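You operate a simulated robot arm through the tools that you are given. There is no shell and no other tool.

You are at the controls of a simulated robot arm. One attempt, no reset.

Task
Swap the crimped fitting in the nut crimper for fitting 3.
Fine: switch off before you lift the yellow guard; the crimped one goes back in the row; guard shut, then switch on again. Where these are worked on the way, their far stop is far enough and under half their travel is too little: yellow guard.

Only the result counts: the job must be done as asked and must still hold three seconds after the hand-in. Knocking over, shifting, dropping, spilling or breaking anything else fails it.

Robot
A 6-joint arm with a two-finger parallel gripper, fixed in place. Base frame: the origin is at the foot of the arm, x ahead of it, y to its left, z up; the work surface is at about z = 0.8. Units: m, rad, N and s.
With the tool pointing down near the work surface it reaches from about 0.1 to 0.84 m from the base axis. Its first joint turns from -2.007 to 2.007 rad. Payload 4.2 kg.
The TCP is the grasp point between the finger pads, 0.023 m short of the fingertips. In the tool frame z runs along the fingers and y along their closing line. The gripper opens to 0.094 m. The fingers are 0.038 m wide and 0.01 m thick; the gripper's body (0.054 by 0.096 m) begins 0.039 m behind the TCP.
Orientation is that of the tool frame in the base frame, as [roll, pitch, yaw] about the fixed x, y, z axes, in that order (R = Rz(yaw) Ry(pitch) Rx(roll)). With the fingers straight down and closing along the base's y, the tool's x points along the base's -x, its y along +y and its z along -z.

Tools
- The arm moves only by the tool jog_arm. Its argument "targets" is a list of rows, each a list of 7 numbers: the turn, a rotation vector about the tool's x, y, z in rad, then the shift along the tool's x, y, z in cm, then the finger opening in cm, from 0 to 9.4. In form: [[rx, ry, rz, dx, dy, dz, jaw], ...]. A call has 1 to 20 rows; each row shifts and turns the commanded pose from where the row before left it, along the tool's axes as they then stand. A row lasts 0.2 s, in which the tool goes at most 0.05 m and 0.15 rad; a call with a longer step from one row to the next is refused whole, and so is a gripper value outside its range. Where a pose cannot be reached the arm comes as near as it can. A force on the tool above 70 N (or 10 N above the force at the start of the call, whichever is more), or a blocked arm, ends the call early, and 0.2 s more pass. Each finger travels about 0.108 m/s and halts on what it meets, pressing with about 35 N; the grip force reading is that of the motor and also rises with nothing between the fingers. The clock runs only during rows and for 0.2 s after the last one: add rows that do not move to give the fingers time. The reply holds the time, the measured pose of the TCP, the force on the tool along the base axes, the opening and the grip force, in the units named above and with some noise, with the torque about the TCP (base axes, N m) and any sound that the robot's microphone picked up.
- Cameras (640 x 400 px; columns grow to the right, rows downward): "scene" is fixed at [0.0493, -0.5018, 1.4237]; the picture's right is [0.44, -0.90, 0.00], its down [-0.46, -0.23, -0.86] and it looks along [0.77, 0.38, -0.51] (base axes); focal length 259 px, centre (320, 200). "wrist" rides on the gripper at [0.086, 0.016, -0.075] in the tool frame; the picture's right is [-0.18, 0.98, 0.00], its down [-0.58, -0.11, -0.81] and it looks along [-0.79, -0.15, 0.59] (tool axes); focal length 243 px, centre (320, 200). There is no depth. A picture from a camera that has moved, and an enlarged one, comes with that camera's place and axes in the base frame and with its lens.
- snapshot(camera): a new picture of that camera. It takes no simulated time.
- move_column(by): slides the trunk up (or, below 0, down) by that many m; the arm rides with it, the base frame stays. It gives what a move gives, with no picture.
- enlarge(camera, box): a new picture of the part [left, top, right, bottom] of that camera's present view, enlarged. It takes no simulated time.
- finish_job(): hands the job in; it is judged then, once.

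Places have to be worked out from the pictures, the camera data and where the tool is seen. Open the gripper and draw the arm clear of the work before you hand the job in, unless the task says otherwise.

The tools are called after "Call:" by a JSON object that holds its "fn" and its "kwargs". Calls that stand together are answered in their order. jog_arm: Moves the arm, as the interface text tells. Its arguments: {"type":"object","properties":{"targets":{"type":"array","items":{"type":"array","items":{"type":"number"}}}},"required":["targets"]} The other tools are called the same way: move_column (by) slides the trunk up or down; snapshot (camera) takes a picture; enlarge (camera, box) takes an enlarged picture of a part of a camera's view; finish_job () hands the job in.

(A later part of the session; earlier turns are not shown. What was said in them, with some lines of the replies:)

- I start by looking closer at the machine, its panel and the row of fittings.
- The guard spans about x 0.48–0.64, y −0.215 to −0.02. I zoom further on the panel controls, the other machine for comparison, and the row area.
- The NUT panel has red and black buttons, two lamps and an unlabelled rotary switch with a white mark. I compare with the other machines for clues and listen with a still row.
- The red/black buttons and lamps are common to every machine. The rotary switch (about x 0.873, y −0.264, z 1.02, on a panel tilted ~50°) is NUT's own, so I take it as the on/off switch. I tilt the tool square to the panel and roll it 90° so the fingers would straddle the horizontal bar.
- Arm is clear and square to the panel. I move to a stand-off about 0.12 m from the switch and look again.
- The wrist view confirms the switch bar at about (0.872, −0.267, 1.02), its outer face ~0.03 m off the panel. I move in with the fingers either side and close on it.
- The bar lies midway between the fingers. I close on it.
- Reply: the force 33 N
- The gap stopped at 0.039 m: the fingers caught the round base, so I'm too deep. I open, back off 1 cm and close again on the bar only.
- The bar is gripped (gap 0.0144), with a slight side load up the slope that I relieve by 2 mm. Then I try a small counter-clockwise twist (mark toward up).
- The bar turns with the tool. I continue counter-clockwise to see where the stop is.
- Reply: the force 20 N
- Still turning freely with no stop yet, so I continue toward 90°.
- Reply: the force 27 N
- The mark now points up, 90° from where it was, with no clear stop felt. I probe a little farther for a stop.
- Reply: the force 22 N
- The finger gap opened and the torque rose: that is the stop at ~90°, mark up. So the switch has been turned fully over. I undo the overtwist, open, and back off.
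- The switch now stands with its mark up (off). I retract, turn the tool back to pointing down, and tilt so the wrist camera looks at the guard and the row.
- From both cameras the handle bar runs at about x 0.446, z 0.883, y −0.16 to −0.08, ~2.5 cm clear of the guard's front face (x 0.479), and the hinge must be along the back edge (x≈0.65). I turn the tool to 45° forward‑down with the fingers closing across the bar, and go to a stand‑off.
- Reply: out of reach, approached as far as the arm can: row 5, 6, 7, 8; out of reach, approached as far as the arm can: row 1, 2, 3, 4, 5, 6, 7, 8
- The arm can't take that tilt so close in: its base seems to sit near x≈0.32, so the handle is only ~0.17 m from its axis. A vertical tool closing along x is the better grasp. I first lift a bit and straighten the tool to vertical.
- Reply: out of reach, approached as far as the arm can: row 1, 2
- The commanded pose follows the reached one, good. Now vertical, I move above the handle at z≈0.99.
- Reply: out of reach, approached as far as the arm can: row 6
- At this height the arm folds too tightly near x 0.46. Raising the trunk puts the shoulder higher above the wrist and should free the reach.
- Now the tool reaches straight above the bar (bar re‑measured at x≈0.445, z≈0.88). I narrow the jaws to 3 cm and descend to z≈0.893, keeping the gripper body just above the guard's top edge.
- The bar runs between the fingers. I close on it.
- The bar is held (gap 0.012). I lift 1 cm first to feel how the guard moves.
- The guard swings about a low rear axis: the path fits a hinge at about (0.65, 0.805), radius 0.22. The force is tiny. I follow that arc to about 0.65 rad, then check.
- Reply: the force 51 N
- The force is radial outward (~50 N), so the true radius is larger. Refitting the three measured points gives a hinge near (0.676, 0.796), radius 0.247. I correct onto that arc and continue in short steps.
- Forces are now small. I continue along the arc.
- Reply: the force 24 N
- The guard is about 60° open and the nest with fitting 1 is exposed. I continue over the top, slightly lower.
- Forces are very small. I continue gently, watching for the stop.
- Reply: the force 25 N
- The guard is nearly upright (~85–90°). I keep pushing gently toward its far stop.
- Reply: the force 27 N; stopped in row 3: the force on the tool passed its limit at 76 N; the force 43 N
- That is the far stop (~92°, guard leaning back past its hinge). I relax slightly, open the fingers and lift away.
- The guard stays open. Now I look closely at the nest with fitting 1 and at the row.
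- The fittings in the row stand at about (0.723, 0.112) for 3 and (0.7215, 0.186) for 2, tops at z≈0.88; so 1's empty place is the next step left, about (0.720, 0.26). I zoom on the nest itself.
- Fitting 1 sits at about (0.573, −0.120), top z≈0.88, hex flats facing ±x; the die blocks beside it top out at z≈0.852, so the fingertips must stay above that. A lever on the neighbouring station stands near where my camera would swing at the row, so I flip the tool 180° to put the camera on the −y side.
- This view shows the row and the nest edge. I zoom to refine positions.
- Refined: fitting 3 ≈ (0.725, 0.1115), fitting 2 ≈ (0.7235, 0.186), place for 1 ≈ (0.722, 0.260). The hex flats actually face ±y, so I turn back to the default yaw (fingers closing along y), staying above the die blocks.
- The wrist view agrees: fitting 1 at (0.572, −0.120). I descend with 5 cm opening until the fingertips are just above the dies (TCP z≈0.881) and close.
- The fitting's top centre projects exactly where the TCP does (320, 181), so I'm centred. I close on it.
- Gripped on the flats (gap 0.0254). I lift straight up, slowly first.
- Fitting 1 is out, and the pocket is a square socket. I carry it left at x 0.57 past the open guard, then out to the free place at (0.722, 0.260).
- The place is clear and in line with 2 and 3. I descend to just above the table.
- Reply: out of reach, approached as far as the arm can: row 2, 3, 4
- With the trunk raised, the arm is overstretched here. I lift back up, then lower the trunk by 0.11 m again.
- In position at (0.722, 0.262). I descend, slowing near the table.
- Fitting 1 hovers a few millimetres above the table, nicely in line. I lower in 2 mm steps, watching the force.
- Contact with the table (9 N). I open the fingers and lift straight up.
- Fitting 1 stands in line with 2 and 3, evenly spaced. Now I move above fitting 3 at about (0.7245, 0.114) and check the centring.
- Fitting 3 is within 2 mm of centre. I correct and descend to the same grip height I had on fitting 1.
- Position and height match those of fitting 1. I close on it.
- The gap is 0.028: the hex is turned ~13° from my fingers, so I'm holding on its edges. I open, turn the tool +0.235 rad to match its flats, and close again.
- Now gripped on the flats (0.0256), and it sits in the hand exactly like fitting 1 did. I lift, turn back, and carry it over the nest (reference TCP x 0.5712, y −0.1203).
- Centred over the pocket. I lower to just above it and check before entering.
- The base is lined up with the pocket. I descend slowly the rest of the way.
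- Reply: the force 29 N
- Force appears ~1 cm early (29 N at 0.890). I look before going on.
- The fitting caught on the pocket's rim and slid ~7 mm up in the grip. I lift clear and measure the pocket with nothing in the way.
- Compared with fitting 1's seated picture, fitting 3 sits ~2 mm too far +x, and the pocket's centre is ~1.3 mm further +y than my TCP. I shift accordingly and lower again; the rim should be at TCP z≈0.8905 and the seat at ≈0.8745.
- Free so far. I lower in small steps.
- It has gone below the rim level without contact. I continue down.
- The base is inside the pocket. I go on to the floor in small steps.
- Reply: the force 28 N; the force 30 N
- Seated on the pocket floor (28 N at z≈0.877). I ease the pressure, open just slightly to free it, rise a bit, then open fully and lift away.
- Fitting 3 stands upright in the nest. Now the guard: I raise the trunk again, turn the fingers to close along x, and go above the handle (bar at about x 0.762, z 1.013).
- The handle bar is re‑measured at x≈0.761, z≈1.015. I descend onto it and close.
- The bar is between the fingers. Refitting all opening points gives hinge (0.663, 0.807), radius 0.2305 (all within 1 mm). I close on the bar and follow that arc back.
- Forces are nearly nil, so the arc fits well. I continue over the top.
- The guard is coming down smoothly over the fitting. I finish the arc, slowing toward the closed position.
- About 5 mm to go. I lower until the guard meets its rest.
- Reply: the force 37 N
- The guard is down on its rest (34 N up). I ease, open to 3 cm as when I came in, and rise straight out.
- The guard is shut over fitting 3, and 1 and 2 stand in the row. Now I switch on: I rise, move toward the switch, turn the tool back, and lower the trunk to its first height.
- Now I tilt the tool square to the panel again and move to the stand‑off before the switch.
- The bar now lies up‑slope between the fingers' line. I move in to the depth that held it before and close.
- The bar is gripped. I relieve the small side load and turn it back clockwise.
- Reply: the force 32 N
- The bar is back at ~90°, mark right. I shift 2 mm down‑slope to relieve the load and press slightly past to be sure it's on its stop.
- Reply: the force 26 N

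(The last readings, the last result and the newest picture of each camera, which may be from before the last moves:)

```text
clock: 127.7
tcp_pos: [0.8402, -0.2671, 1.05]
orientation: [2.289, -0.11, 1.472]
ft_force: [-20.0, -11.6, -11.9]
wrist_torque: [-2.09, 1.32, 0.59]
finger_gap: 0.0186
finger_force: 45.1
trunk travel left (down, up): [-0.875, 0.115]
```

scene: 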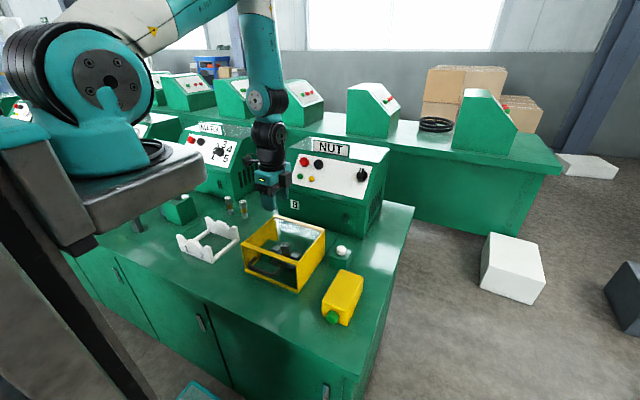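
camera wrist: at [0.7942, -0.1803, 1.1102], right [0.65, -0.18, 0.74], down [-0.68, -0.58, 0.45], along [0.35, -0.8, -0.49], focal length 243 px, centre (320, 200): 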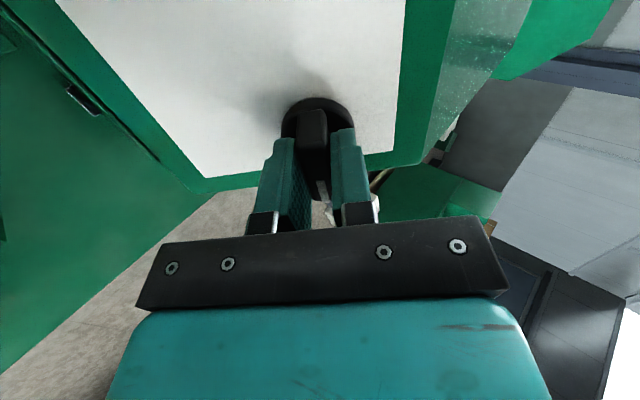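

The gap widened and the torque rose: on its stop. I untwist, open and draw back.

Call:
{"fn": "jog_arm", "kwargs": {"targets": [[0, 0, -0.1, 0, 0, 0, 0.5], [0, 0, -0.05, 0, 0, 0, 2], [0, 0, 0, 0, 0, 0, 4.5], [0, 0, 0, 0, 0, 0, 5], [0, 0, 0, 0, 0, -3, 5], [0, 0, 0, 0, 0, -4.5, 5], [0, 0, 0, 0, 0, -4.5, 5], [0, 0, 0, 0, 0, -4.5, 6], [0, 0, 0, 0, 0, -4.5, 7], [0, 0, 0, 0, 0, -4.5, 8], [0, 0, 0, 0, 0, 0, 9]]}}

Call:
{"fn": "snapshot", "kwargs": {"camera": "scene"}}

Call:
{"fn": "enlarge", "kwargs": {"camera": "scene", "box": [290, 130, 420, 210]}}

Call:
{"fn": "enlarge", "kwargs": {"camera": "scene", "box": [210, 180, 350, 300]}}

```text
clock: 130.1
tcp_pos: [0.6469, -0.2652, 1.2175]
orientation: [2.281, 0.001, 1.572]
ft_force: [-1.2, -0.2, 0.8]
wrist_torque: [-0.02, 0.01, -0.01]
finger_gap: 0.0899
finger_force: 0.0
trunk travel left (down, up): [-0.875, 0.115]
```

```text
taken
```

scene: 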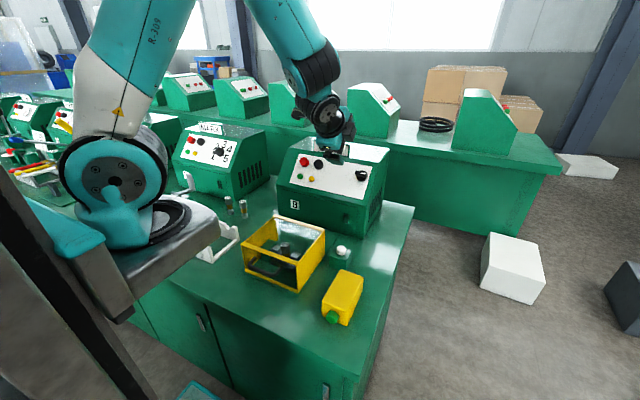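

```text
4.92 times, centred on (355, 170) of scene
camera zoom: at [0.0493, -0.5018, 1.4237], right [0.44, -0.9, 0.0], down [-0.46, -0.23, -0.86], along [0.77, 0.38, -0.51], focal length 1274 px, centre (148, 348)
```

zoom: 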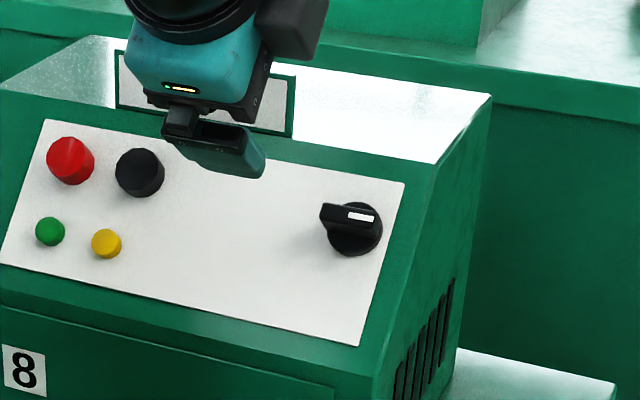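

```text
3.33 times, centred on (280, 240) of scene
camera zoom: at [0.0493, -0.5018, 1.4237], right [0.44, -0.9, 0.0], down [-0.46, -0.23, -0.86], along [0.77, 0.38, -0.51], focal length 862 px, centre (453, 67)
```

zoom: 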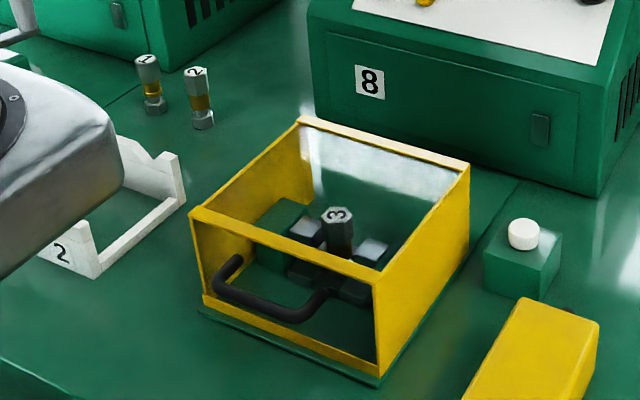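

The switch is back as it was at the start (mark right), the guard is shut over fitting 3, and 1 and 2 stand in the row. I draw the arm a little higher and then hand in.

Call:
{"fn": "jog_arm", "kwargs": {"targets": [[0, 0, 0, 0, 2, -3, 9], [0, 0, 0, 0, 2, -3, 9], [0, 0, 0, 0, 0, 0, 9], [0, 0, 0, 0, 0, 0, 9]]}}

Call:
{"fn": "snapshot", "kwargs": {"camera": "scene"}}

```text
clock: 131.1
tcp_pos: [0.6276, -0.2657, 1.2869]
orientation: [2.281, -0.001, 1.573]
ft_force: [-0.6, 1.1, 0.0]
wrist_torque: [-0.01, 0.0, 0.02]
finger_gap: 0.09
finger_force: 0.0
trunk travel left (down, up): [-0.875, 0.115]
```

```text
taken
```

scene: 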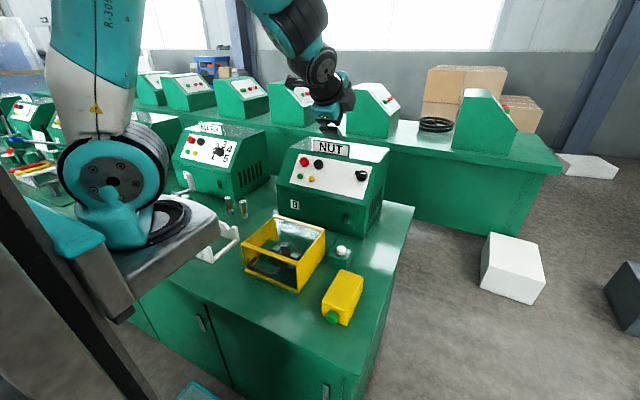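

Everything is in place and the arm is clear with the gripper open, so I hand in.

Call:
{"fn": "finish_job", "kwargs": {}}

```text
The job is handed in.
```

I swapped the fittings as asked and handed the job in. I haven't seen a verdict on it.

- **Switch off:** I turned the rotary switch on the NUT panel a quarter turn, from mark right to mark up, until it hit its stop. It has no label. I took it for the on/off switch because the red and black buttons and the lamps look the same on the neighbouring machines, and the panel gave no sign to confirm it.
- **Guard open:** I lifted the yellow guard to its far stop, and it stayed open by itself.
- **Crimped fitting:** Fitting 1 went back to the left end of the row, in line with fitting 2 and spaced the way 2 and 3 were. There was no marked slot, so I went by the number order.
- **Fitting 3:** It stands upright on the floor of the nest. On the first try it caught the pocket rim, so I lifted it, shifted about 2 mm and lowered it again without catching.
- **Guard shut, switch on:** The guard is down on its rest, and the switch is back on its stop with the mark right, as at the start.

In the last pictures nothing else looked knocked or shifted. The gripper is open and the arm is clear of the work.
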